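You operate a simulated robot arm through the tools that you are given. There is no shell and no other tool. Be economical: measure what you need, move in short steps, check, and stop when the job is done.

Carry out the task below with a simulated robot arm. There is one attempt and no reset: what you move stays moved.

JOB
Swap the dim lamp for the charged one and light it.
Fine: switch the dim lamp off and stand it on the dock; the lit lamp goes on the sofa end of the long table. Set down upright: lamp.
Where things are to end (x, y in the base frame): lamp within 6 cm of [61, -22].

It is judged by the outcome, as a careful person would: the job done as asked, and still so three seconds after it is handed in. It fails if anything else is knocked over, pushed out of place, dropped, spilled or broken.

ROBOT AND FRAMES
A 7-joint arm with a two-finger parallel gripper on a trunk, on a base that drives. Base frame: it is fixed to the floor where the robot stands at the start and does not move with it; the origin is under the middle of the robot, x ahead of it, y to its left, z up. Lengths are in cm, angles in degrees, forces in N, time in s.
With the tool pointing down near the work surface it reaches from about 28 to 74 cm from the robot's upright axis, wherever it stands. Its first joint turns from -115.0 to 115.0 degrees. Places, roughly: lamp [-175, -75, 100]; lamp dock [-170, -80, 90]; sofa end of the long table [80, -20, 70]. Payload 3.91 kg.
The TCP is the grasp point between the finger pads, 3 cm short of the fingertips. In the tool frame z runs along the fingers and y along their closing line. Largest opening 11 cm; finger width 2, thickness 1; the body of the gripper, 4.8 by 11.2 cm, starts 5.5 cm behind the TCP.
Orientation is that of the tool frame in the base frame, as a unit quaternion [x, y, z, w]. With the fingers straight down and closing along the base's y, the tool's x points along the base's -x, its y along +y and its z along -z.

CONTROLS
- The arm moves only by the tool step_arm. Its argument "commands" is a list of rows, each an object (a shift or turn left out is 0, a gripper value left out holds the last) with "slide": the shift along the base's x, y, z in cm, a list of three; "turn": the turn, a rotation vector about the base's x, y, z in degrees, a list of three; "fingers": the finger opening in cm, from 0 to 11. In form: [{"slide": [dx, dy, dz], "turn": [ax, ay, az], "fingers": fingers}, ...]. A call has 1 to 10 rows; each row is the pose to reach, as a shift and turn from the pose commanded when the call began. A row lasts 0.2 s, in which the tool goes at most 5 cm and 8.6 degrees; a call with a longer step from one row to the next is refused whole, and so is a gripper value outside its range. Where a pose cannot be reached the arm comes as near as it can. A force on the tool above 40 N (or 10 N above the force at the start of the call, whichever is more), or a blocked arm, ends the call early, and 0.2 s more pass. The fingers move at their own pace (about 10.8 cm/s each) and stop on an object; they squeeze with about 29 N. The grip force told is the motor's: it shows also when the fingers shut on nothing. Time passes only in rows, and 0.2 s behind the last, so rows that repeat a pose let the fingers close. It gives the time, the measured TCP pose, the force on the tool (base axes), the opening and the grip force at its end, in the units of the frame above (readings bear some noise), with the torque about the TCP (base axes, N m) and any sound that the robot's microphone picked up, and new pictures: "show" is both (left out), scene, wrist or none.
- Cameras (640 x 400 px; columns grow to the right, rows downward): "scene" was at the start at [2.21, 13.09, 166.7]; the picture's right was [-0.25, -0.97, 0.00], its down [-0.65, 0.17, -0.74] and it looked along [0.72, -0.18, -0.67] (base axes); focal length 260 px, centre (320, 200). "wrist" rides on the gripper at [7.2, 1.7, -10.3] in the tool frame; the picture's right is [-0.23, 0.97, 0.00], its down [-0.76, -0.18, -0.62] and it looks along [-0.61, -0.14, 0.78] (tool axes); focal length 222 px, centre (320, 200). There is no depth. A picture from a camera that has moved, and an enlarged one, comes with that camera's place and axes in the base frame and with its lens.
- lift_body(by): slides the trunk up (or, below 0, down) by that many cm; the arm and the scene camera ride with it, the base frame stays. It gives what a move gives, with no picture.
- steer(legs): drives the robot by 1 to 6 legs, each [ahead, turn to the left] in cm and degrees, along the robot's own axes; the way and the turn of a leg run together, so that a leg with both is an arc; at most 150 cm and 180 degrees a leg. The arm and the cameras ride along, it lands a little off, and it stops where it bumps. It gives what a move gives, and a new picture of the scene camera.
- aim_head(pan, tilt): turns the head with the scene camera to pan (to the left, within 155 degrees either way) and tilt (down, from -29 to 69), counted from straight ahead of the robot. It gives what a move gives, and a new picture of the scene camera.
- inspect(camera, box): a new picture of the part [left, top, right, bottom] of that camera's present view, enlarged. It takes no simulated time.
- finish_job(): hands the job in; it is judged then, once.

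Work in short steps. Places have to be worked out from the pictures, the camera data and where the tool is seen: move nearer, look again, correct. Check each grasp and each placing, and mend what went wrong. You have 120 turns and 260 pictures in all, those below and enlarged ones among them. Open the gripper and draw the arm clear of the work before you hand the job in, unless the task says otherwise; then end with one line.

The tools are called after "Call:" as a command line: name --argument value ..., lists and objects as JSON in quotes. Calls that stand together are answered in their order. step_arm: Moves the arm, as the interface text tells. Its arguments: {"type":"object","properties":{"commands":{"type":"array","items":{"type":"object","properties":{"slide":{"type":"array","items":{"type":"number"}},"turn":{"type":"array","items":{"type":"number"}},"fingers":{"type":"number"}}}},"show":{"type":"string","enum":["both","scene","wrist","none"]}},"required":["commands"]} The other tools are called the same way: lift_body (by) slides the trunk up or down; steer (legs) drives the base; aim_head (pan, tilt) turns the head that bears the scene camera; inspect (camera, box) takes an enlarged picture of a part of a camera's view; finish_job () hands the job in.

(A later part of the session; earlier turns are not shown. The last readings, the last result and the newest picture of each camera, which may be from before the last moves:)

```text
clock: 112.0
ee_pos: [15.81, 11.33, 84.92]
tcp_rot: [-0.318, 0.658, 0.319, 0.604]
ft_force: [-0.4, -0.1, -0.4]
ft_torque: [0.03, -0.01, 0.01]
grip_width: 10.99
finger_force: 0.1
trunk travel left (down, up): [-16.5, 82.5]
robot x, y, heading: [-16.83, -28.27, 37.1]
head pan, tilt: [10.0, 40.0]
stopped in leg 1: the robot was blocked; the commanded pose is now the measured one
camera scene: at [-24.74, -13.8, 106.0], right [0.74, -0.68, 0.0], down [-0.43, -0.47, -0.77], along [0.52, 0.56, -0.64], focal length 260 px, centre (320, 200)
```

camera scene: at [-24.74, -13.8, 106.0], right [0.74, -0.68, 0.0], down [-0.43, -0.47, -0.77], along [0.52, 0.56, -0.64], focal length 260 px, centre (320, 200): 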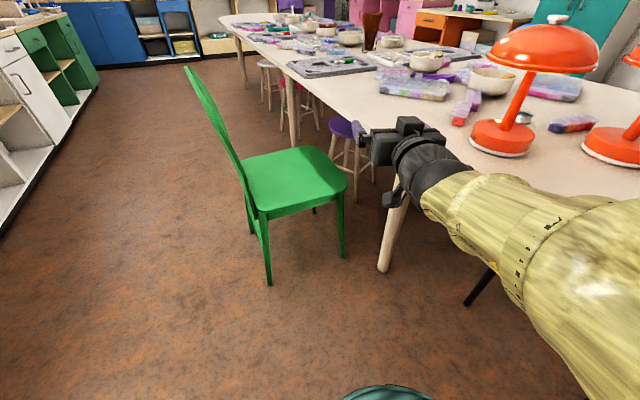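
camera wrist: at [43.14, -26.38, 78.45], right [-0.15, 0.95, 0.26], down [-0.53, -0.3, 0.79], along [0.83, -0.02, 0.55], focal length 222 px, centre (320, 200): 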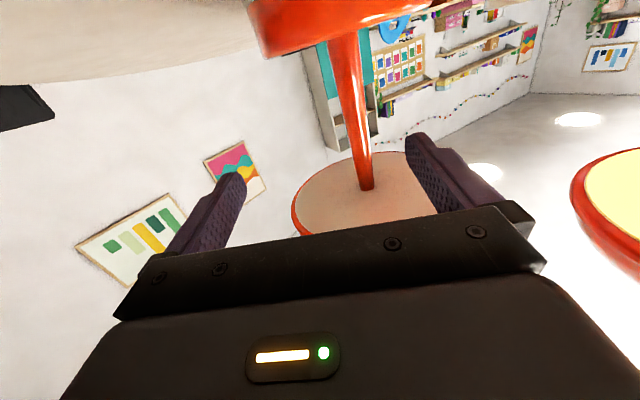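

The lift was refused (max 40) and the turn stopped at 37° on a light bump, probably arm against table edge. I turn back 8° and raise the trunk in two parts.

Call:
steer --legs '[[0, -8]]'

Call:
lift_body --by 35

Call:
lift_body --by 26

Call:
aim_head --pan -20 --tilt 42

```text
clock: 113.0
ee_pos: [21.07, 6.32, 84.93]
tcp_rot: [-0.273, 0.678, 0.278, 0.624]
ft_force: [-1.0, 0.8, 0.0]
ft_torque: [0.01, 0.01, 0.03]
grip_width: 10.98
finger_force: 0.0
trunk travel left (down, up): [-16.5, 82.5]
robot x, y, heading: [-16.47, -28.53, 29.2]
head pan, tilt: [10.0, 40.0]
camera scene: at [-22.58, -12.78, 106.0], right [0.63, -0.77, 0.0], down [-0.5, -0.41, -0.77], along [0.59, 0.48, -0.64], focal length 260 px, centre (320, 200)
```

scene: 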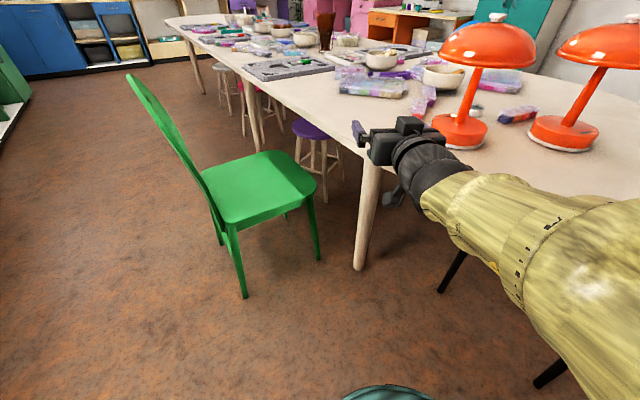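

```text
clock: 116.5
ee_pos: [21.07, 6.33, 119.8]
tcp_rot: [-0.272, 0.677, 0.277, 0.625]
ft_force: [0.7, 0.7, -0.3]
ft_torque: [0.02, -0.01, -0.03]
grip_width: 10.97
finger_force: 0.1
trunk travel left (down, up): [-51.5, 47.5]
robot x, y, heading: [-16.16, -28.47, 29.3]
head pan, tilt: [10.0, 40.0]
```

```text
clock: 119.1
ee_pos: [21.11, 6.39, 146.01]
tcp_rot: [-0.272, 0.677, 0.277, 0.625]
ft_force: [1.1, -0.3, 0.0]
ft_torque: [-0.04, 0.01, -0.06]
grip_width: 11.01
finger_force: 0.1
trunk travel left (down, up): [-77.5, 21.5]
robot x, y, heading: [-16.33, -28.71, 29.5]
head pan, tilt: [10.0, 40.0]
```

```text
clock: 120.1
ee_pos: [20.98, 6.39, 145.84]
tcp_rot: [-0.272, 0.678, 0.277, 0.624]
ft_force: [0.5, -0.5, 0.2]
ft_torque: [0.0, -0.02, -0.02]
grip_width: 10.99
finger_force: 0.1
trunk travel left (down, up): [-77.5, 21.5]
robot x, y, heading: [-16.7, -28.53, 29.3]
head pan, tilt: [-20.0, 42.0]
camera scene: at [-20.9, -16.8, 166.71], right [0.16, -0.99, 0.0], down [-0.66, -0.11, -0.74], along [0.73, 0.12, -0.67], focal length 260 px, centre (320, 200)
```

scene: 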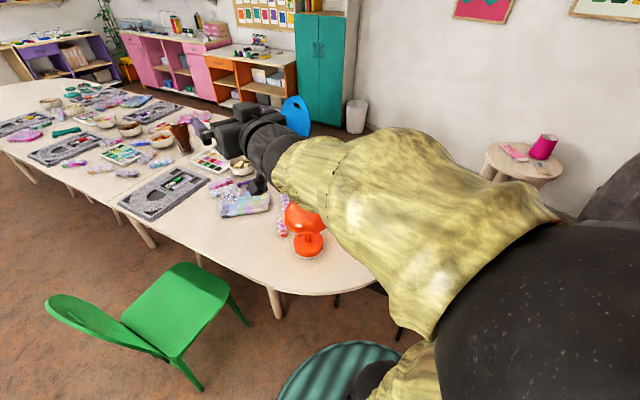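

I drive 16 cm ahead and turn to heading ≈0.

Call:
steer --legs '[[16, 0], [0, -25]]'

```text
clock: 122.8
ee_pos: [46.27, -4.93, 145.77]
tcp_rot: [-0.118, 0.721, 0.135, 0.67]
ft_force: [-0.8, 1.0, -0.9]
ft_torque: [0.01, -0.01, -0.04]
grip_width: 10.98
finger_force: 0.0
trunk travel left (down, up): [-77.5, 21.5]
robot x, y, heading: [-2.85, -20.39, 4.2]
head pan, tilt: [-20.0, 42.0]
camera scene: at [-1.43, -8.17, 166.71], right [-0.27, -0.96, 0.0], down [-0.64, 0.18, -0.74], along [0.71, -0.2, -0.67], focal length 260 px, centre (320, 200)
```

scene: 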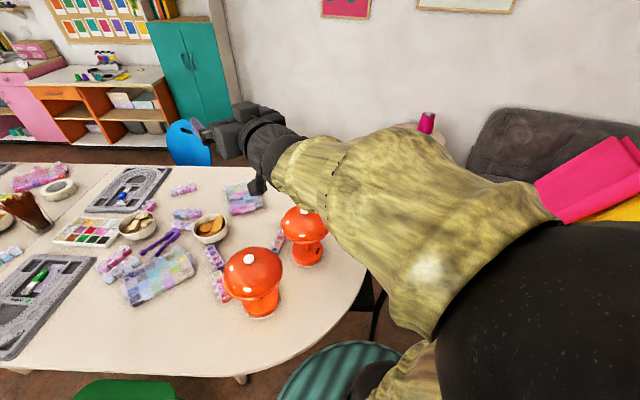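

Rotate the tool back to pointing down (86° about the horizontal axis), closing the fingers.

Call:
step_arm --commands '[{"turn": [-3.0, 7.95, 0], "fingers": 5}, {"turn": [-6, 15.9, 0], "fingers": 0}, {"turn": [-9, 23.85, 0]}, {"turn": [-12, 31.8, 0]}, {"turn": [-15, 39.75, 0]}, {"turn": [-18.1, 47.7, 0]}, {"turn": [-21.1, 55.65, 0]}, {"turn": [-24.1, 63.6, 0]}, {"turn": [-27.1, 71.5, 0]}, {"turn": [-30.2, 79.5, 0]}]' --show "both"

```text
clock: 125.0
ee_pos: [35.81, -10.42, 146.65]
tcp_rot: [-0.165, 0.986, 0.001, 0.01]
ft_force: [0.0, -0.1, 0.4]
ft_torque: [0.0, 0.01, 0.06]
grip_width: 0.0
finger_force: 29.1
out of reach, approached as far as the arm can: row 2, 7, 8, 9, 10
trunk travel left (down, up): [-77.5, 21.5]
robot x, y, heading: [-2.58, -20.19, 4.3]
head pan, tilt: [-20.0, 42.0]
camera scene: at [-1.63, -8.13, 166.71], right [-0.27, -0.96, 0.0], down [-0.64, 0.18, -0.74], along [0.72, -0.2, -0.67], focal length 260 px, centre (320, 200)
camera wrist: at [28.16, -11.07, 156.67], right [-0.1, 0.99, 0.0], down [0.77, 0.07, 0.64], along [0.64, 0.07, -0.77], focal length 222 px, centre (320, 200)
```

scene: 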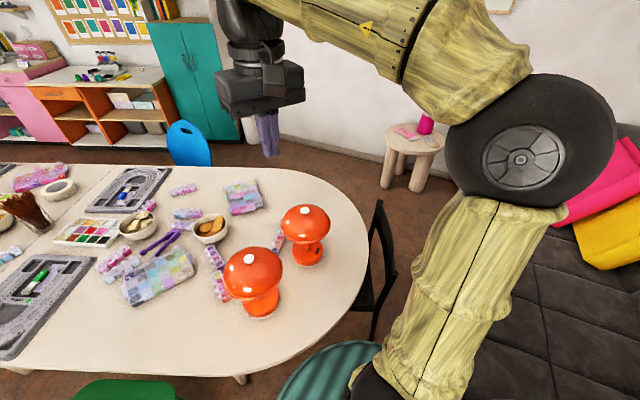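
wrist: 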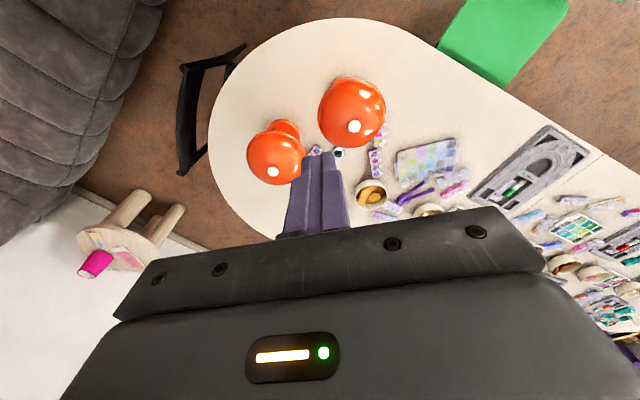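

Tool points down with fingers closed. New lamp's knob is at about (64, -21, 102); I move above it.

Call:
step_arm --commands '[{"slide": [2.8, -1.1, -3.3]}, {"slide": [5.6, -2.2, -6.6]}, {"slide": [8.4, -3.2, -9.9]}, {"slide": [11.2, -4.3, -13.2]}, {"slide": [14, -5.4, -16.5]}, {"slide": [16.8, -6.5, -19.8]}, {"slide": [19.6, -7.6, -23]}, {"slide": [22.4, -8.6, -26.3]}, {"slide": [25.2, -9.7, -29.6]}, {"slide": [28, -10.8, -33]}]'

```text
clock: 127.2
ee_pos: [40.43, -17.57, 126.55]
tcp_rot: [-0.161, 0.987, -0.002, 0.01]
ft_force: [0.5, 0.2, -0.1]
ft_torque: [0.02, 0.04, 0.03]
grip_width: 0.0
finger_force: 28.8
out of reach, approached as far as the arm can: row 1, 2, 3, 4, 5, 6, 7, 8, 9, 10
trunk travel left (down, up): [-77.5, 21.5]
robot x, y, heading: [-2.42, -20.81, 4.2]
head pan, tilt: [-20.0, 42.0]
camera scene: at [-1.44, -8.17, 166.71], right [-0.27, -0.96, 0.0], down [-0.64, 0.18, -0.74], along [0.71, -0.2, -0.67], focal length 260 px, centre (320, 200)
camera wrist: at [32.76, -18.13, 136.61], right [-0.09, 1.0, 0.0], down [0.76, 0.07, 0.64], along [0.64, 0.06, -0.77], focal length 222 px, centre (320, 200)
```

scene: 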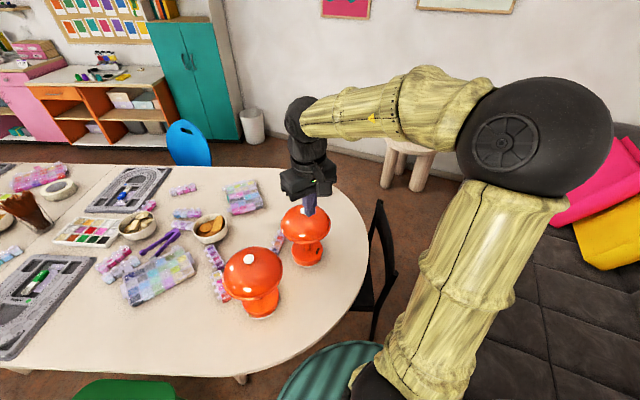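
wrist: 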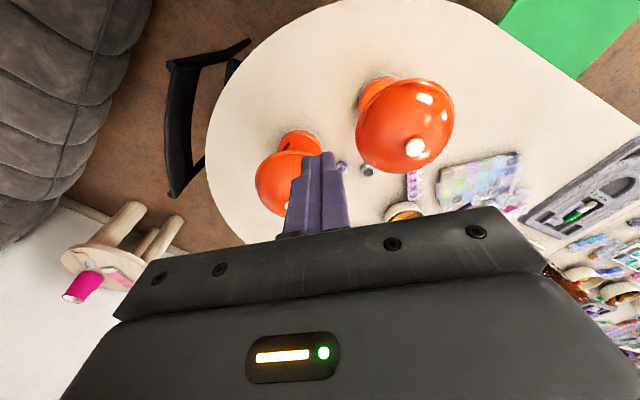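

Reach at this height is short; raising the trunk should extend it. I lift 21 cm, then lower the arm at this radius and extend.

Call:
lift_body --by 21

Call:
step_arm --commands '[{"slide": [0, -1, -4.5]}, {"slide": [0, -2, -9]}, {"slide": [0, -3, -13.5]}, {"slide": [0, -3, -18]}, {"slide": [0, -3, -22.5]}, {"slide": [0, -3, -27]}, {"slide": [0, -3, -31.5]}, {"slide": [0, -3, -35]}]' --show "scene"

```text
clock: 129.4
ee_pos: [40.42, -17.48, 147.49]
tcp_rot: [-0.16, 0.987, -0.002, 0.011]
ft_force: [-0.2, 0.1, -0.4]
ft_torque: [0.0, -0.02, 0.02]
grip_width: 0.0
finger_force: 28.9
trunk travel left (down, up): [-98.5, 0.5]
robot x, y, heading: [-2.59, -20.74, 4.2]
head pan, tilt: [-20.0, 42.0]
```

```text
clock: 131.2
ee_pos: [31.28, -23.82, 131.43]
tcp_rot: [-0.16, 0.987, -0.001, 0.011]
ft_force: [-0.3, 0.0, -0.4]
ft_torque: [-0.03, -0.01, 0.02]
grip_width: 0.0
finger_force: 28.8
out of reach, approached as far as the arm can: row 1, 2, 3, 4, 5, 6, 7, 8
trunk travel left (down, up): [-98.5, 0.5]
robot x, y, heading: [-2.29, -20.82, 4.1]
head pan, tilt: [-20.0, 42.0]
camera scene: at [-1.42, -8.14, 187.71], right [-0.27, -0.96, 0.0], down [-0.64, 0.18, -0.74], along [0.71, -0.2, -0.67], focal length 260 px, centre (320, 200)
```

scene: 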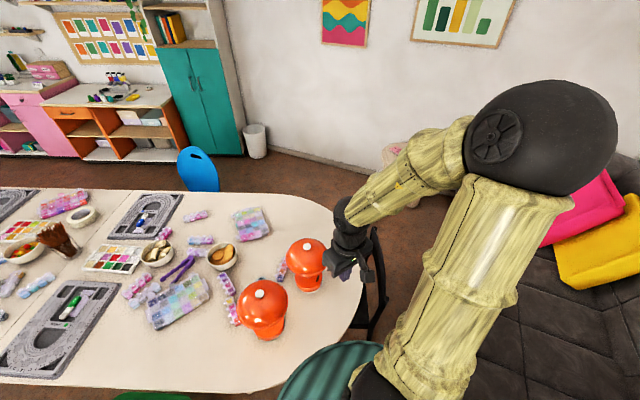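

The elbow stays pinned out to the right; perhaps the tool yaw forces that. Pressing needs no particular yaw, so I test turning the tool about the vertical by +50°.

Call:
step_arm --commands '[{"turn": [0, 0, 8], "slide": [0, 0, 1]}, {"turn": [0, 0, 16], "slide": [0, 0, 2]}, {"turn": [0, 0, 24], "slide": [0, 0, 2]}, {"turn": [0, 0, 32], "slide": [0, 0, 2]}, {"turn": [0, 0, 40], "slide": [0, 0, 2]}, {"turn": [0, 0, 48], "slide": [0, 0, 2]}]' --show "scene"

```text
clock: 132.6
ee_pos: [33.04, -27.37, 130.51]
tcp_rot: [-0.356, 0.928, -0.084, 0.066]
ft_force: [0.3, -1.3, -0.3]
ft_torque: [0.01, 0.01, 0.0]
grip_width: 0.0
finger_force: 28.5
out of reach, approached as far as the arm can: row 1, 2, 3, 4, 5, 6
trunk travel left (down, up): [-98.5, 0.5]
robot x, y, heading: [-2.58, -20.19, 4.1]
head pan, tilt: [-20.0, 42.0]
camera scene: at [-1.42, -8.34, 187.72], right [-0.27, -0.96, 0.0], down [-0.64, 0.18, -0.74], along [0.71, -0.2, -0.67], focal length 260 px, centre (320, 200)
```

scene: 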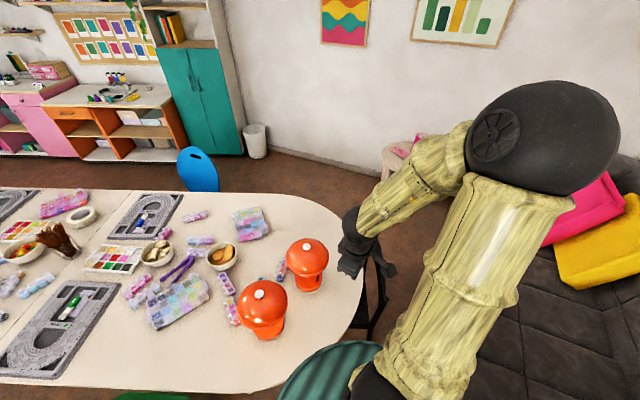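

The elbow stays pinned. Instead I'll use the horizontal tool (which works with a lowered trunk) and press the knob with the fingertips' underside. First I undo the yaw and go up.

Call:
step_arm --commands '[{"slide": [0.7, 1.5, 4.3], "turn": [0, 0, -6]}, {"slide": [1.4, 3, 8.6], "turn": [0, 0, -12]}, {"slide": [2.1, 4.5, 12.9], "turn": [0, 0, -18]}, {"slide": [2.8, 6, 17.2], "turn": [0, 0, -24]}, {"slide": [3.5, 7.5, 21.5], "turn": [0, 0, -30]}, {"slide": [4.2, 9, 25.8], "turn": [0, 0, -36]}, {"slide": [5, 11, 30], "turn": [0, 0, -38]}, {"slide": [5, 11, 30], "turn": [0, 0, -38]}]' --show "scene"

```text
clock: 134.4
ee_pos: [37.95, -16.47, 160.61]
tcp_rot: [-0.034, 0.994, -0.1, 0.034]
ft_force: [-0.4, -1.4, -0.5]
ft_torque: [0.0, -0.02, -0.03]
grip_width: 0.0
finger_force: 29.1
trunk travel left (down, up): [-98.5, 0.5]
robot x, y, heading: [-2.65, -20.59, 4.4]
head pan, tilt: [-20.0, 42.0]
camera scene: at [-1.47, -8.36, 187.73], right [-0.27, -0.96, 0.0], down [-0.64, 0.18, -0.74], along [0.71, -0.2, -0.67], focal length 260 px, centre (320, 200)
```

scene: 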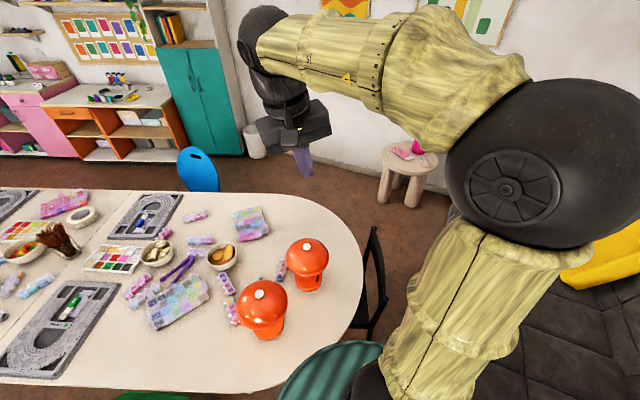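

Now rotate to horizontal again (bearing ≈4°).

Call:
step_arm --commands '[{"turn": [0.9, -8.4, 0.83], "slide": [0.8, 0, 0]}, {"turn": [1.8, -16.9, 1.66], "slide": [1.6, 0, 0]}, {"turn": [2.7, -25.3, 2.5], "slide": [2.4, 0, 0]}, {"turn": [3.6, -33.8, 3.3], "slide": [3.2, 0, 0]}, {"turn": [4.5, -42.2, 4.2], "slide": [4, 0, 0]}, {"turn": [5.4, -50.6, 5], "slide": [4.8, 0, 0]}, {"turn": [6.3, -59.1, 5.8], "slide": [5.6, 0, 0]}, {"turn": [7.2, -67.5, 6.6], "slide": [6.4, 0, 0]}, {"turn": [8.1, -76, 7.5], "slide": [7.2, 0, 0]}, {"turn": [9, -84.4, 8.3], "slide": [8, 0, 0]}]' --show "scene"

```text
clock: 136.6
ee_pos: [46.12, -16.21, 160.5]
tcp_rot: [-0.02, 0.712, -0.024, 0.701]
ft_force: [0.1, 0.2, 0.7]
ft_torque: [-0.01, 0.0, -0.04]
grip_width: 0.0
finger_force: 28.8
trunk travel left (down, up): [-98.5, 0.5]
robot x, y, heading: [-2.38, -21.06, 4.4]
head pan, tilt: [-20.0, 42.0]
camera scene: at [-1.3, -7.95, 187.7], right [-0.27, -0.96, 0.0], down [-0.64, 0.18, -0.74], along [0.71, -0.2, -0.67], focal length 260 px, centre (320, 200)
```

scene: 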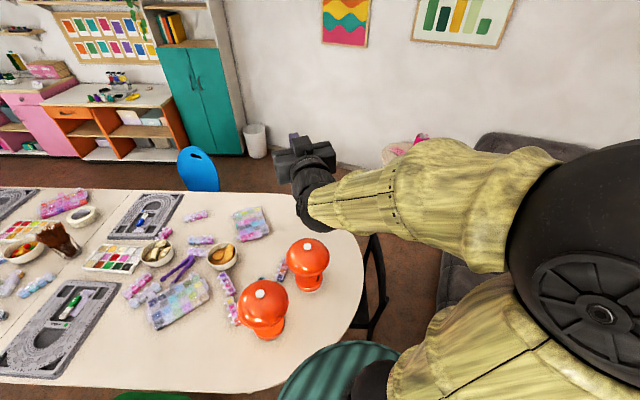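

Horizontal now. I move to (56, -21, 170), then lower the trunk by 60 to hover just short of the lit-to-be lamp's knob.

Call:
step_arm --commands '[{"slide": [2.5, -1.3, 2.5]}, {"slide": [5, -2.5, 5]}, {"slide": [7.5, -3.8, 7.5]}, {"slide": [9.5, -5, 9.5]}, {"slide": [9.5, -5, 9.5]}]' --show "none"

Call:
lift_body --by -40

Call:
aim_head --pan 0 --tilt 40

```text
clock: 137.8
ee_pos: [55.29, -21.47, 170.06]
tcp_rot: [-0.02, 0.712, -0.025, 0.701]
ft_force: [0.1, 1.0, 0.2]
ft_torque: [-0.02, 0.02, -0.02]
grip_width: 0.02
finger_force: 29.2
trunk travel left (down, up): [-98.5, 0.5]
robot x, y, heading: [-2.63, -20.6, 4.0]
head pan, tilt: [-20.0, 42.0]
```

```text
clock: 141.7
ee_pos: [55.43, -21.48, 130.12]
tcp_rot: [-0.022, 0.712, -0.025, 0.701]
ft_force: [0.0, 0.3, 0.2]
ft_torque: [0.0, 0.0, 0.0]
grip_width: 0.01
finger_force: 29.0
trunk travel left (down, up): [-58.5, 40.5]
robot x, y, heading: [-2.58, -21.13, 4.1]
head pan, tilt: [-20.0, 42.0]
```

```text
clock: 142.5
ee_pos: [55.52, -21.35, 130.0]
tcp_rot: [-0.021, 0.712, -0.025, 0.701]
ft_force: [-0.2, -0.1, -0.2]
ft_torque: [0.01, 0.02, -0.01]
grip_width: 0.0
finger_force: 28.7
trunk travel left (down, up): [-58.5, 40.5]
robot x, y, heading: [-3.02, -20.73, 4.0]
head pan, tilt: [0.0, 40.0]
camera scene: at [-1.01, -5.26, 148.0], right [0.07, -1.0, 0.0], down [-0.64, -0.05, -0.77], along [0.76, 0.05, -0.64], focal length 260 px, centre (320, 200)
```

scene: 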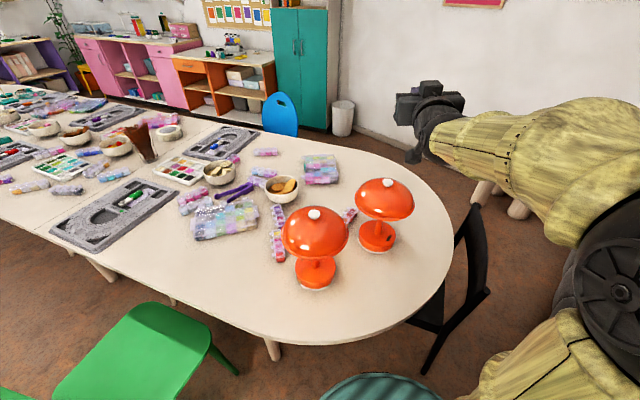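

New lamp at (63.8, -21.8), dim lamp at (47.5, -0.7). Lower 19 more and then extend to bring the fingertips over the knob.

Call:
lift_body --by -19

Call:
step_arm --commands '[{"slide": [2.2, -0.1, 0]}, {"slide": [4.4, -0.2, 0]}, {"slide": [6.3, -0.3, 0]}]'

```text
clock: 144.6
ee_pos: [55.55, -21.42, 110.99]
tcp_rot: [-0.02, 0.712, -0.024, 0.701]
ft_force: [0.2, -0.5, -0.8]
ft_torque: [-0.01, 0.03, -0.04]
grip_width: 0.01
finger_force: 29.5
trunk travel left (down, up): [-39.5, 59.5]
robot x, y, heading: [-2.78, -20.84, 4.3]
head pan, tilt: [0.0, 40.0]
```

```text
clock: 145.4
ee_pos: [61.83, -21.65, 110.97]
tcp_rot: [-0.02, 0.713, -0.026, 0.701]
ft_force: [-0.6, -0.8, 0.1]
ft_torque: [-0.02, 0.0, 0.0]
grip_width: 0.0
finger_force: 28.7
trunk travel left (down, up): [-39.5, 59.5]
robot x, y, heading: [-2.71, -20.28, 4.0]
head pan, tilt: [0.0, 40.0]
camera scene: at [-1.01, -5.26, 129.0], right [0.07, -1.0, 0.0], down [-0.64, -0.05, -0.77], along [0.76, 0.06, -0.64], focal length 260 px, centre (320, 200)
camera wrist: at [51.39, -20.34, 103.7], right [0.01, 0.99, 0.16], down [-0.61, -0.12, 0.78], along [0.79, -0.11, 0.6], focal length 222 px, centre (320, 200)
```

scene: 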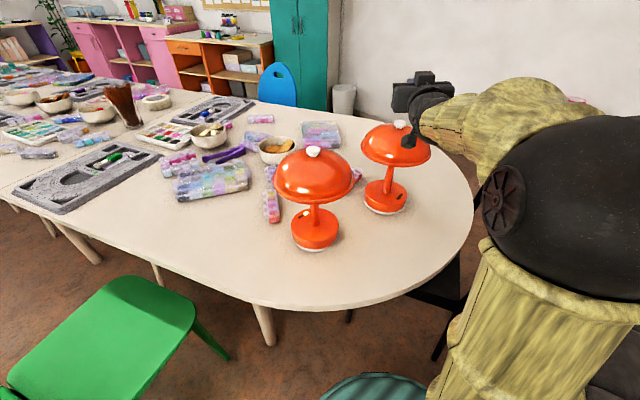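
wrist: 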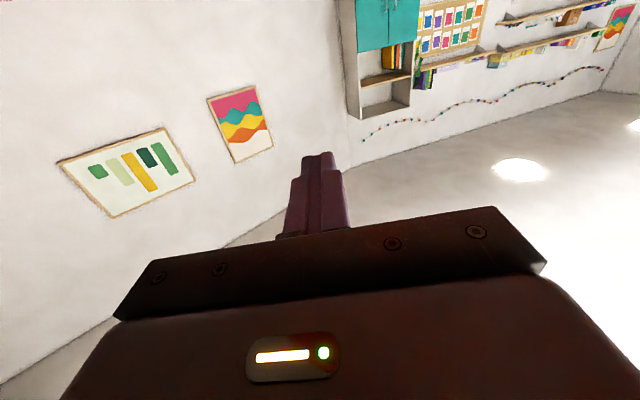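

Call:
inspect --camera "scene" --box '[340, 60, 470, 220]'

```text
2.50 times, centred on (405, 140) of scene
camera zoom: at [-1.01, -5.26, 129.0], right [0.07, -1.0, 0.0], down [-0.64, -0.05, -0.77], along [0.76, 0.06, -0.64], focal length 650 px, centre (108, 350)
```

zoom: 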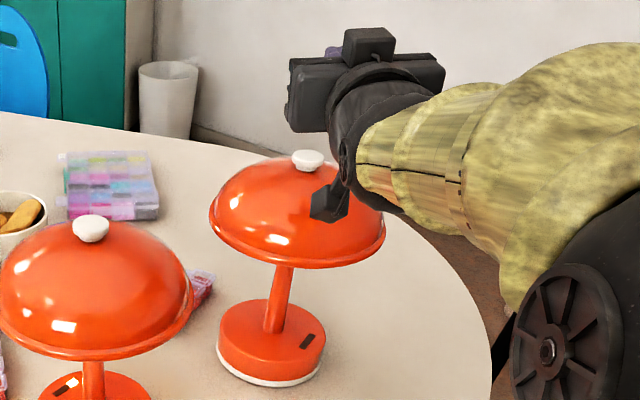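

Alignment looks right. Descend carefully toward the knob.

Call:
step_arm --commands '[{"slide": [0.2, 0.4, -2]}, {"slide": [0.2, 0.4, -4]}, {"slide": [0.2, 0.4, -6]}, {"slide": [0.2, 0.4, -7]}]' --show "none"

Call:
inspect --camera "scene" --box '[340, 60, 470, 220]'

```text
clock: 146.4
ee_pos: [62.1, -21.37, 103.9]
tcp_rot: [-0.021, 0.712, -0.024, 0.701]
ft_force: [0.5, 0.0, 1.4]
ft_torque: [0.02, -0.02, -0.02]
grip_width: 0.01
finger_force: 29.4
trunk travel left (down, up): [-39.5, 59.5]
robot x, y, heading: [-2.6, -20.47, 4.1]
head pan, tilt: [0.0, 40.0]
```

```text
2.50 times, centred on (405, 140) of scene
camera zoom: at [-1.0, -5.26, 129.0], right [0.07, -1.0, 0.0], down [-0.64, -0.05, -0.77], along [0.76, 0.06, -0.64], focal length 650 px, centre (108, 350)
```

zoom: 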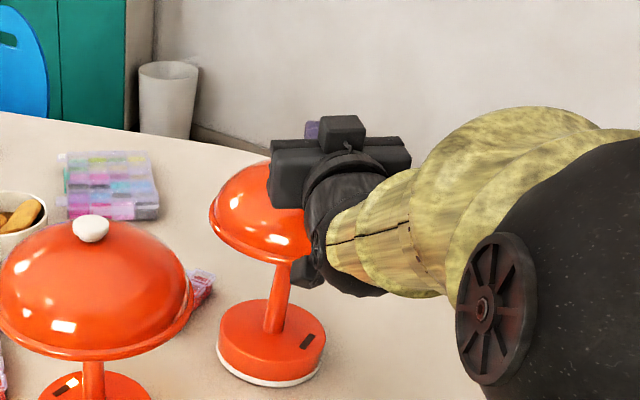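

Continue down in small steps watching the force.

Call:
step_arm --commands '[{"slide": [0, 0, -0.3]}, {"slide": [0, 0, -0.6]}, {"slide": [0, 0, -0.9]}, {"slide": [0, 0, -1.2]}]' --show "none"

Call:
inspect --camera "scene" --box '[280, 140, 420, 250]'

```text
clock: 147.4
ee_pos: [62.0, -21.38, 102.8]
tcp_rot: [-0.02, 0.713, -0.026, 0.701]
ft_force: [-0.3, -0.3, 0.9]
ft_torque: [0.02, -0.03, 0.0]
grip_width: 0.03
finger_force: 29.0
trunk travel left (down, up): [-39.5, 59.5]
robot x, y, heading: [-2.54, -20.77, 4.2]
head pan, tilt: [0.0, 40.0]
```

```text
3.64 times, centred on (350, 195) of scene
camera zoom: at [-1.01, -5.26, 129.0], right [0.07, -1.0, 0.0], down [-0.64, -0.05, -0.77], along [0.76, 0.06, -0.64], focal length 946 px, centre (211, 218)
```

zoom: 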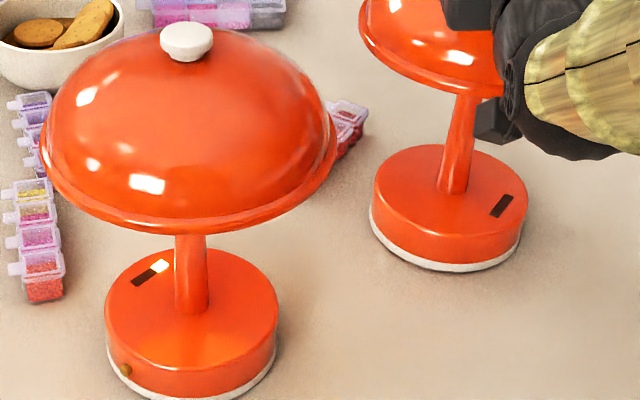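

The dim lamp's gauge shows one lit bar, and there's a small brass stud on its base side. I first try pressing the top knob gently.

Call:
step_arm --commands '[{"slide": [0, 0, -0.3]}, {"slide": [0, 0, -0.6]}, {"slide": [0, 0, -0.9]}]' --show "none"

```text
clock: 148.2
ee_pos: [61.92, -21.3, 101.92]
tcp_rot: [-0.021, 0.712, -0.024, 0.702]
ft_force: [0.7, 0.7, 0.9]
ft_torque: [0.01, -0.1, 0.01]
grip_width: 0.01
finger_force: 28.8
trunk travel left (down, up): [-39.5, 59.5]
robot x, y, heading: [-2.64, -20.91, 3.9]
head pan, tilt: [0.0, 40.0]
```

Call:
step_arm --commands '[{"slide": [0, 0, -0.2]}, {"slide": [0, 0, -0.4]}]' --show "scene"

Call:
inspect --camera "scene" --box '[330, 80, 450, 230]'

```text
clock: 148.8
ee_pos: [62.03, -21.43, 101.66]
tcp_rot: [-0.021, 0.711, -0.024, 0.702]
ft_force: [1.9, 1.1, 5.0]
ft_torque: [0.0, -0.17, 0.02]
grip_width: 0.01
finger_force: 29.2
trunk travel left (down, up): [-39.5, 59.5]
robot x, y, heading: [-2.31, -20.69, 4.1]
head pan, tilt: [0.0, 40.0]
heard: click
camera scene: at [-1.03, -5.25, 129.01], right [0.07, -1.0, 0.0], down [-0.64, -0.05, -0.77], along [0.76, 0.06, -0.64], focal length 260 px, centre (320, 200)
```

scene: 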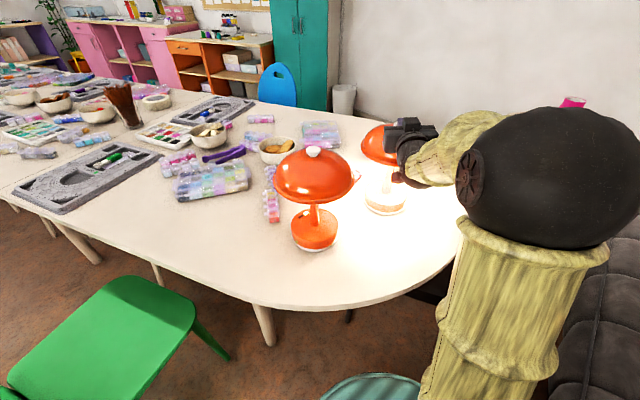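

```text
2.67 times, centred on (390, 155) of scene
camera zoom: at [-1.03, -5.25, 129.01], right [0.07, -1.0, 0.0], down [-0.64, -0.05, -0.77], along [0.76, 0.06, -0.64], focal length 693 px, centre (133, 320)
```

zoom: 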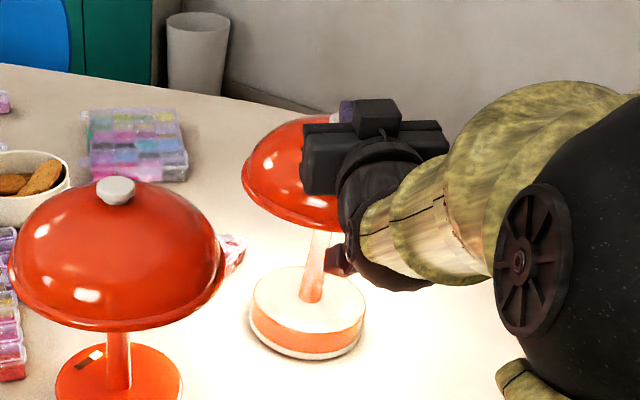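

Click heard and the new lamp is lit brightly. I lift straight off and move over toward the dim lamp's knob.

Call:
step_arm --commands '[{"slide": [0, 0, 4]}, {"slide": [0, 0, 8]}, {"slide": [0, 0, 13]}]' --show "none"

Call:
step_arm --commands '[{"slide": [-2.9, 2.9, 0], "turn": [0, 0, 2]}, {"slide": [-5.8, 5.8, 0], "turn": [0, 0, 4]}, {"slide": [-8.7, 8.7, 0], "turn": [0, 0, 7]}, {"slide": [-11.6, 11.6, 0], "turn": [0, 0, 10]}, {"slide": [-14, 14.5, 0], "turn": [0, 0, 13]}, {"slide": [-16, 17.5, 0], "turn": [0, 0, 15]}, {"slide": [-16.6, 20.4, 0], "turn": [0, 0, 15]}]' --show "scene"

```text
clock: 149.6
ee_pos: [62.01, -21.38, 114.51]
tcp_rot: [-0.02, 0.713, -0.024, 0.701]
ft_force: [-0.6, -0.2, 0.0]
ft_torque: [-0.02, -0.01, 0.06]
grip_width: 0.02
finger_force: 28.8
trunk travel left (down, up): [-39.5, 59.5]
robot x, y, heading: [-2.37, -20.53, 4.0]
head pan, tilt: [0.0, 40.0]
```

```text
clock: 151.2
ee_pos: [45.34, -0.89, 114.5]
tcp_rot: [-0.112, 0.704, 0.067, 0.698]
ft_force: [-1.2, -0.2, -0.4]
ft_torque: [0.03, 0.01, 0.0]
grip_width: 0.0
finger_force: 28.7
trunk travel left (down, up): [-39.5, 59.5]
robot x, y, heading: [-2.43, -20.51, 3.9]
head pan, tilt: [0.0, 40.0]
camera scene: at [-1.02, -5.27, 129.01], right [0.07, -1.0, 0.0], down [-0.64, -0.05, -0.77], along [0.76, 0.06, -0.64], focal length 260 px, centre (320, 200)
```

scene: 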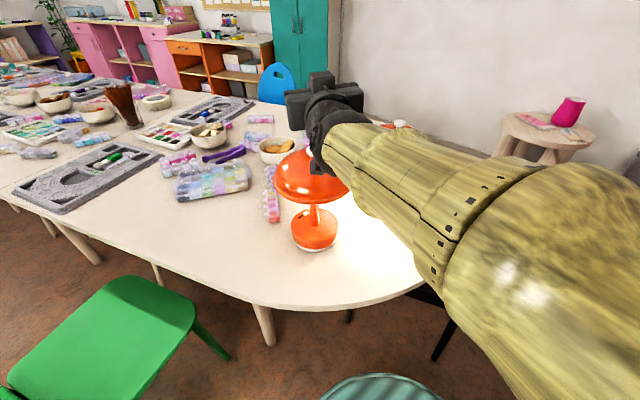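

Aligned over the dim lamp's knob; descend to just above contact (contact was at TCP z≈101.8).

Call:
step_arm --commands '[{"slide": [0, 0, -4]}, {"slide": [0, 0, -8]}, {"slide": [0, 0, -11]}, {"slide": [0, 0, -12]}]' --show "none"

Call:
step_arm --commands '[{"slide": [0, 0, -0.3]}, {"slide": [0, 0, -0.6]}, {"slide": [0, 0, -0.8]}]' --show "scene"

```text
clock: 152.2
ee_pos: [45.41, -0.98, 102.5]
tcp_rot: [-0.112, 0.704, 0.066, 0.699]
ft_force: [-0.1, -0.6, 0.3]
ft_torque: [-0.01, -0.02, -0.03]
grip_width: 0.0
finger_force: 28.6
trunk travel left (down, up): [-39.5, 59.5]
robot x, y, heading: [-2.31, -20.82, 4.4]
head pan, tilt: [0.0, 40.0]
```

```text
clock: 153.0
ee_pos: [45.26, -0.96, 101.79]
tcp_rot: [-0.114, 0.703, 0.066, 0.699]
ft_force: [-1.0, -0.4, 3.2]
ft_torque: [0.05, -0.05, 0.07]
grip_width: 0.0
finger_force: 28.5
trunk travel left (down, up): [-39.5, 59.5]
robot x, y, heading: [-2.23, -20.39, 3.6]
head pan, tilt: [0.0, 40.0]
heard: click
camera scene: at [-1.05, -5.26, 129.01], right [0.07, -1.0, 0.0], down [-0.64, -0.05, -0.77], along [0.76, 0.06, -0.64], focal length 260 px, centre (320, 200)
```

scene: 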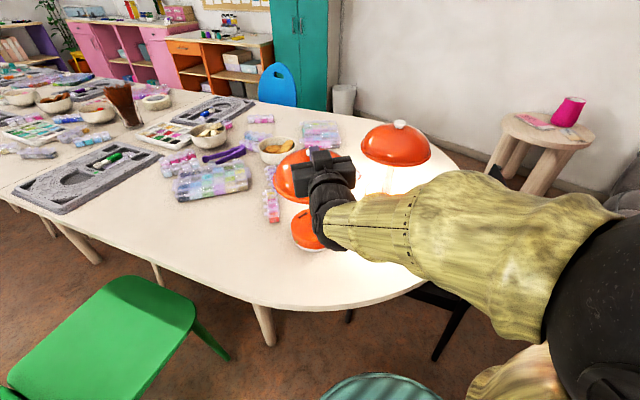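

Click again. Lift off straight and check the gauge.

Call:
step_arm --commands '[{"slide": [0, 0, 4]}, {"slide": [0, 0, 8]}, {"slide": [0, 0, 12]}, {"slide": [-3, 0, 15]}, {"slide": [-6, 0, 16]}]' --show "wrist"

Call:
inspect --camera "scene" --box '[255, 110, 455, 260]'

```text
clock: 154.2
ee_pos: [42.31, -0.4, 116.06]
tcp_rot: [-0.115, 0.711, 0.063, 0.691]
ft_force: [-1.0, 0.8, 0.4]
ft_torque: [-0.04, 0.03, -0.06]
grip_width: 0.0
finger_force: 28.8
out of reach, approached as far as the arm can: row 5
trunk travel left (down, up): [-39.5, 59.5]
robot x, y, heading: [-2.56, -20.78, 4.0]
head pan, tilt: [0.0, 40.0]
camera wrist: at [31.71, -1.81, 108.92], right [-0.24, 0.96, 0.16], down [-0.55, -0.27, 0.79], along [0.8, 0.1, 0.59], focal length 222 px, centre (320, 200)
```

wrist: 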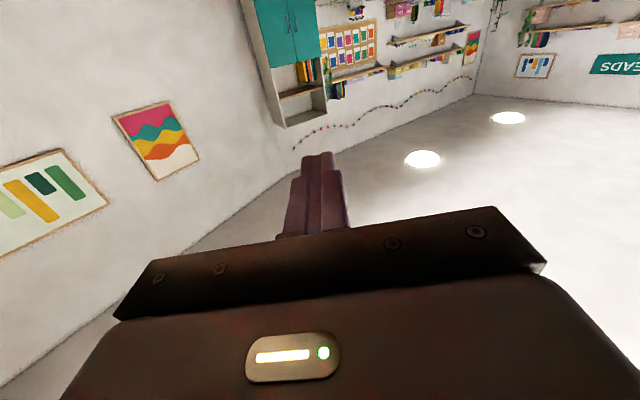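

```text
2.67 times, centred on (355, 185) of scene
camera zoom: at [-1.14, -5.1, 129.01], right [0.07, -1.0, 0.0], down [-0.64, -0.05, -0.77], along [0.76, 0.06, -0.64], focal length 693 px, centre (227, 240)
```

zoom: 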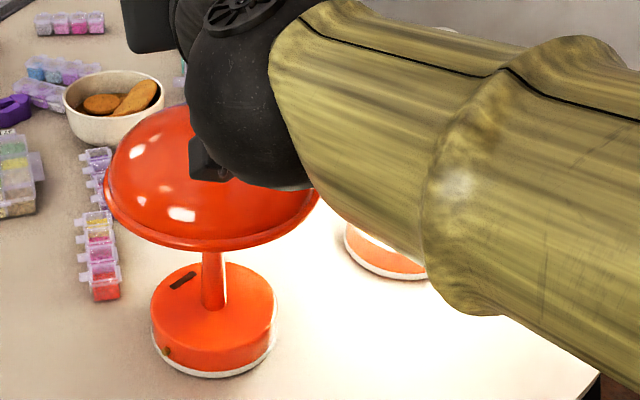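

Dim lamp is now off. I reverse 24 cm to get clear, then set the tool for the stem grasp.

Call:
steer --legs '[[-24, 0]]'

Call:
step_arm --commands '[{"slide": [2, 0, 0], "turn": [0, 0, -3], "fingers": 6}, {"slide": [4, 0, 0], "turn": [0, 0, -6], "fingers": 11}, {"slide": [6.5, 0, 0], "turn": [0, 0, -8], "fingers": 11}, {"slide": [6.5, 0, 0], "turn": [0, 0, -8]}]' --show "scene"

```text
clock: 156.0
ee_pos: [18.23, -2.11, 115.93]
tcp_rot: [-0.116, 0.711, 0.063, 0.691]
ft_force: [-1.0, 0.2, 0.3]
ft_torque: [0.01, 0.03, -0.02]
grip_width: 0.0
finger_force: 28.9
trunk travel left (down, up): [-39.5, 59.5]
robot x, y, heading: [-26.51, -22.28, 4.1]
head pan, tilt: [0.0, 40.0]
camera scene: at [-25.06, -7.01, 129.0], right [0.07, -1.0, 0.0], down [-0.64, -0.05, -0.77], along [0.76, 0.06, -0.64], focal length 260 px, centre (320, 200)
```

scene: 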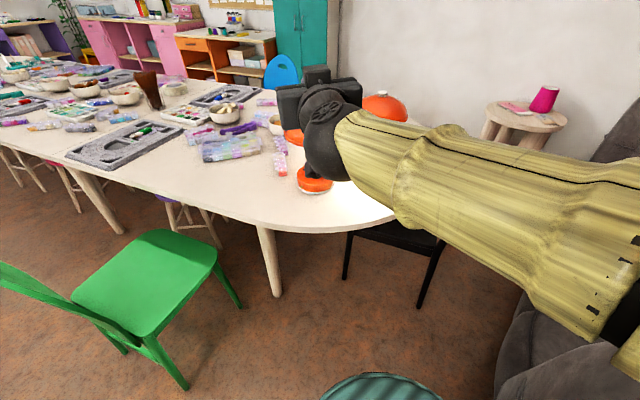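

```text
clock: 157.0
ee_pos: [24.9, -2.2, 115.87]
tcp_rot: [-0.065, 0.717, 0.016, 0.694]
ft_force: [-0.7, 0.0, -0.4]
ft_torque: [-0.01, 0.01, 0.0]
grip_width: 11.02
finger_force: 0.1
trunk travel left (down, up): [-39.5, 59.5]
robot x, y, heading: [-26.61, -22.28, 4.1]
head pan, tilt: [0.0, 40.0]
camera scene: at [-25.05, -7.0, 129.0], right [0.07, -1.0, 0.0], down [-0.64, -0.05, -0.77], along [0.76, 0.06, -0.64], focal length 260 px, centre (320, 200)
```

scene: 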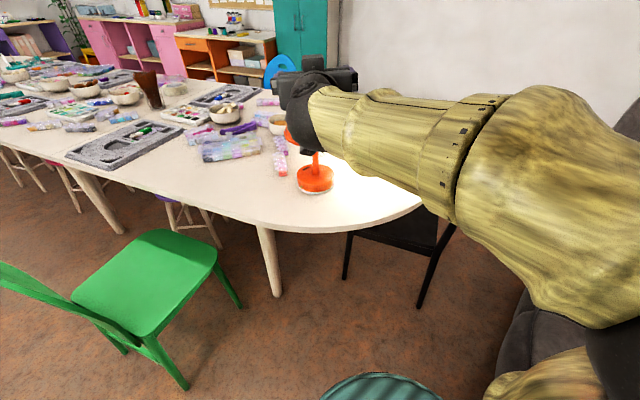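

Lower the trunk 22 cm, then the arm 6.5 cm.

Call:
lift_body --by -22

Call:
step_arm --commands '[{"slide": [0.3, 0.2, -2.2]}, {"slide": [0.6, 0.2, -4.4]}, {"slide": [0.8, 0.2, -6.4]}, {"slide": [0.8, 0.2, -6.4]}]'

```text
clock: 159.3
ee_pos: [24.7, -2.13, 94.0]
tcp_rot: [-0.067, 0.717, 0.017, 0.694]
ft_force: [0.4, 0.5, -0.2]
ft_torque: [0.0, 0.02, 0.02]
grip_width: 11.02
finger_force: 0.1
trunk travel left (down, up): [-17.5, 81.5]
robot x, y, heading: [-26.53, -22.35, 4.0]
head pan, tilt: [0.0, 40.0]
```

```text
clock: 160.3
ee_pos: [25.49, -1.84, 87.6]
tcp_rot: [-0.065, 0.716, 0.017, 0.695]
ft_force: [0.8, 0.5, -0.6]
ft_torque: [0.0, -0.01, -0.01]
grip_width: 11.03
finger_force: 0.0
trunk travel left (down, up): [-17.5, 81.5]
robot x, y, heading: [-26.6, -22.43, 4.1]
head pan, tilt: [0.0, 40.0]
camera scene: at [-25.07, -7.01, 107.0], right [0.07, -1.0, 0.0], down [-0.64, -0.05, -0.77], along [0.76, 0.06, -0.64], focal length 260 px, centre (320, 200)
camera wrist: at [14.82, -1.86, 80.52], right [-0.11, 0.98, 0.16], down [-0.58, -0.19, 0.79], along [0.81, -0.01, 0.59], focal length 222 px, centre (320, 200)
```

scene: 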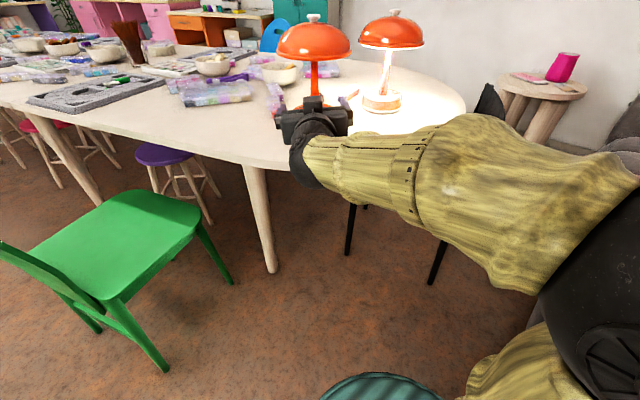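
wrist: 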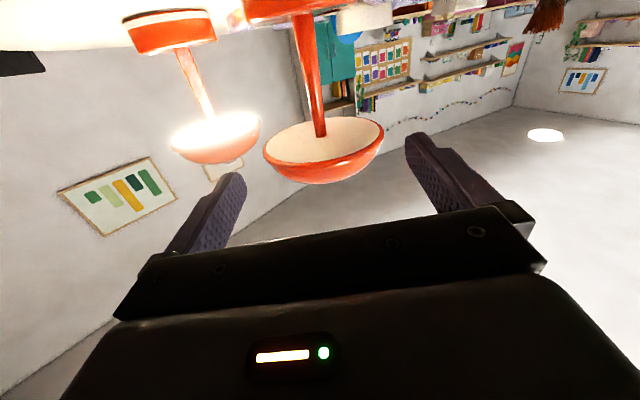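

Stem at (47.5, -0.5), aligned with the driving direction. Drive 14 cm, then check.

Call:
steer --legs '[[14, 0]]'

Call:
step_arm --commands '[{"slide": [0, 0, 0]}]' --show "wrist"

```text
clock: 161.6
ee_pos: [39.57, -0.78, 87.62]
tcp_rot: [-0.066, 0.716, 0.017, 0.694]
ft_force: [-0.1, -1.1, 0.2]
ft_torque: [0.0, -0.01, -0.01]
grip_width: 11.0
finger_force: 0.0
trunk travel left (down, up): [-17.5, 81.5]
robot x, y, heading: [-12.82, -21.11, 4.4]
head pan, tilt: [0.0, 40.0]
camera scene: at [-11.05, -6.0, 107.0], right [0.07, -1.0, 0.0], down [-0.64, -0.05, -0.77], along [0.76, 0.06, -0.64], focal length 260 px, centre (320, 200)
```

scene: 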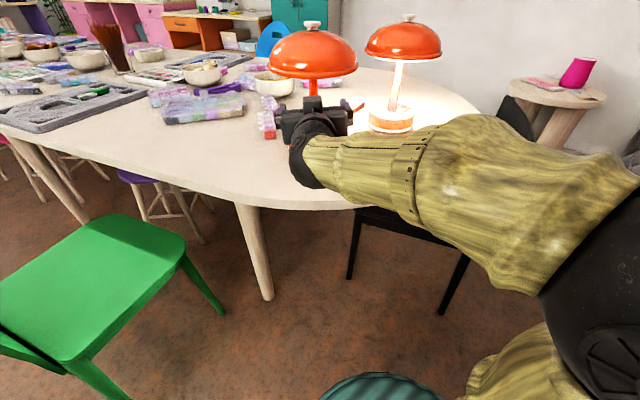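

```text
clock: 162.0
ee_pos: [39.58, -0.96, 87.65]
tcp_rot: [-0.067, 0.717, 0.016, 0.694]
ft_force: [-0.1, 0.0, -1.1]
ft_torque: [-0.05, 0.02, 0.0]
grip_width: 11.02
finger_force: 0.1
trunk travel left (down, up): [-17.5, 81.5]
robot x, y, heading: [-12.53, -21.38, 4.1]
head pan, tilt: [0.0, 40.0]
camera wrist: at [28.84, -0.85, 80.54], right [-0.11, 0.98, 0.16], down [-0.58, -0.19, 0.79], along [0.81, -0.01, 0.59], focal length 222 px, centre (320, 200)
```

wrist: 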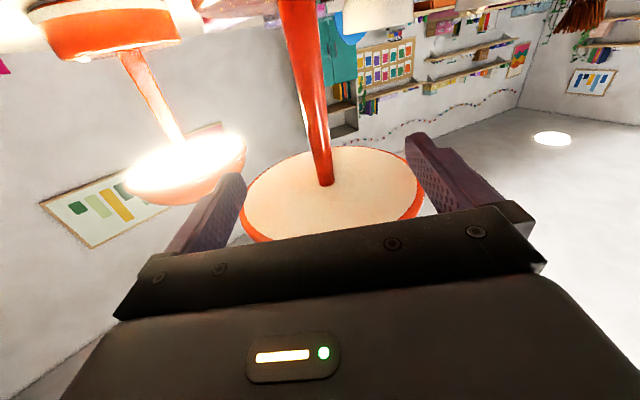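

Centred; drive 8 cm more.

Call:
steer --legs '[[8, 0]]'

Call:
step_arm --commands '[{"fingers": 7}, {"fingers": 4}, {"fingers": 4}]' --show "wrist"

```text
clock: 163.1
ee_pos: [47.43, -0.29, 87.61]
tcp_rot: [-0.068, 0.717, 0.017, 0.694]
ft_force: [-0.6, 0.8, -0.5]
ft_torque: [-0.01, -0.01, 0.04]
grip_width: 11.01
finger_force: 0.0
trunk travel left (down, up): [-17.5, 81.5]
robot x, y, heading: [-4.34, -20.56, 4.3]
head pan, tilt: [0.0, 40.0]
camera scene: at [-3.1, -5.43, 107.0], right [0.07, -1.0, 0.0], down [-0.64, -0.05, -0.77], along [0.76, 0.06, -0.64], focal length 260 px, centre (320, 200)
```

scene: 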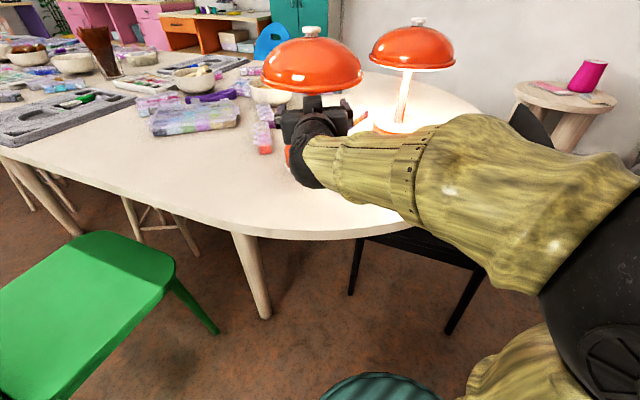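

```text
clock: 163.9
ee_pos: [47.4, -0.36, 87.67]
tcp_rot: [-0.067, 0.717, 0.017, 0.694]
ft_force: [0.5, -0.1, -0.3]
ft_torque: [-0.01, -0.02, -0.04]
grip_width: 3.99
finger_force: 0.1
trunk travel left (down, up): [-17.5, 81.5]
robot x, y, heading: [-4.57, -20.74, 4.4]
head pan, tilt: [0.0, 40.0]
camera wrist: at [36.79, -0.26, 80.54], right [-0.11, 0.98, 0.16], down [-0.58, -0.19, 0.79], along [0.81, -0.01, 0.59], focal length 222 px, centre (320, 200)
```

wrist: 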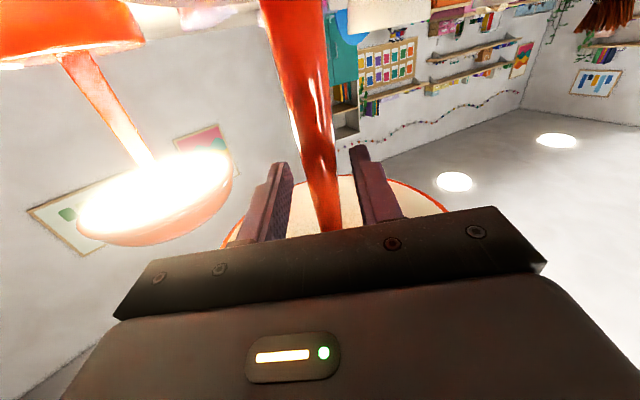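

Stem between the pads. Close, then lift slightly.

Call:
step_arm --commands '[{"fingers": 2.5}, {"fingers": 0}, {"fingers": 0}, {"fingers": 0}]' --show "none"

Call:
lift_body --by 6

```text
clock: 164.9
ee_pos: [47.46, -0.28, 87.58]
tcp_rot: [-0.066, 0.716, 0.017, 0.694]
ft_force: [-0.5, 2.9, 0.4]
ft_torque: [0.69, 0.15, 0.07]
grip_width: 2.31
finger_force: 28.8
trunk travel left (down, up): [-17.5, 81.5]
robot x, y, heading: [-4.46, -20.89, 4.1]
head pan, tilt: [0.0, 40.0]
```

```text
clock: 165.9
ee_pos: [47.51, -0.37, 93.49]
tcp_rot: [-0.067, 0.717, 0.016, 0.693]
ft_force: [0.6, 0.2, -7.6]
ft_torque: [0.05, 0.13, 0.01]
grip_width: 2.2
finger_force: 29.3
trunk travel left (down, up): [-23.5, 75.5]
robot x, y, heading: [-4.74, -20.88, 4.1]
head pan, tilt: [0.0, 40.0]
```

Held (7.6 N). Raise 18 cm and reverse 30 cm.

Call:
lift_body --by 18

Call:
steer --legs '[[-30, 0]]'

```text
clock: 167.9
ee_pos: [47.45, -0.38, 111.61]
tcp_rot: [-0.066, 0.717, 0.016, 0.694]
ft_force: [-0.1, -0.2, -7.6]
ft_torque: [-0.03, 0.14, -0.01]
grip_width: 2.21
finger_force: 29.2
trunk travel left (down, up): [-41.5, 57.5]
robot x, y, heading: [-4.54, -20.82, 4.3]
head pan, tilt: [0.0, 40.0]
```

```text
clock: 169.9
ee_pos: [17.54, -2.34, 111.63]
tcp_rot: [-0.067, 0.717, 0.016, 0.694]
ft_force: [0.0, -0.6, -7.2]
ft_torque: [0.0, 0.12, 0.01]
grip_width: 2.22
finger_force: 29.0
trunk travel left (down, up): [-41.5, 57.5]
robot x, y, heading: [-34.73, -23.07, 4.1]
head pan, tilt: [0.0, 40.0]
camera scene: at [-33.06, -7.6, 131.0], right [0.07, -1.0, 0.0], down [-0.64, -0.05, -0.77], along [0.76, 0.06, -0.64], focal length 260 px, centre (320, 200)
```

scene: 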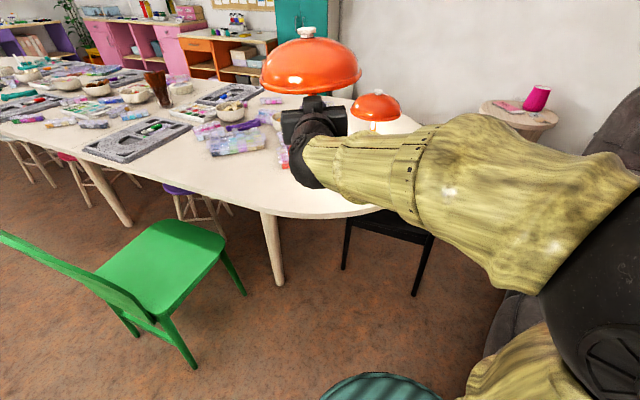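

Now I swing the arm to the straight-ahead pose used at the dock.

Call:
step_arm --commands '[{"slide": [1.5, -3.6, 0.3], "turn": [0, 0, -1]}, {"slide": [2.9, -7.2, 0.6], "turn": [0, 0, -2]}, {"slide": [4.2, -10.8, 0.9], "turn": [0, 0, -3]}, {"slide": [5.5, -14.4, 1.2], "turn": [0, 0, -4]}, {"slide": [6.6, -18, 1.5], "turn": [0, 0, -5]}, {"slide": [7.6, -21.5, 1.8], "turn": [0, 0, -5.6]}, {"slide": [7.6, -21.5, 1.8], "turn": [0, 0, -5.6]}]' --show "scene"

```text
clock: 171.5
ee_pos: [25.09, -24.11, 113.34]
tcp_rot: [-0.031, 0.72, -0.018, 0.693]
ft_force: [0.1, 0.6, -8.0]
ft_torque: [0.03, 0.14, 0.0]
grip_width: 2.2
finger_force: 29.1
trunk travel left (down, up): [-41.5, 57.5]
robot x, y, heading: [-34.61, -23.19, 3.8]
head pan, tilt: [0.0, 40.0]
camera scene: at [-33.03, -7.65, 131.0], right [0.07, -1.0, 0.0], down [-0.64, -0.05, -0.77], along [0.76, 0.06, -0.64], focal length 260 px, centre (320, 200)
```

scene: 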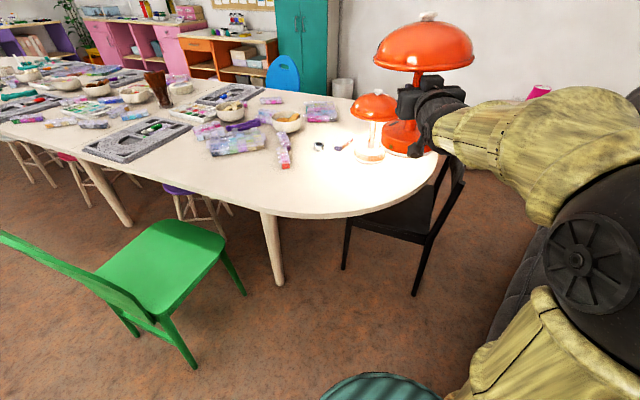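

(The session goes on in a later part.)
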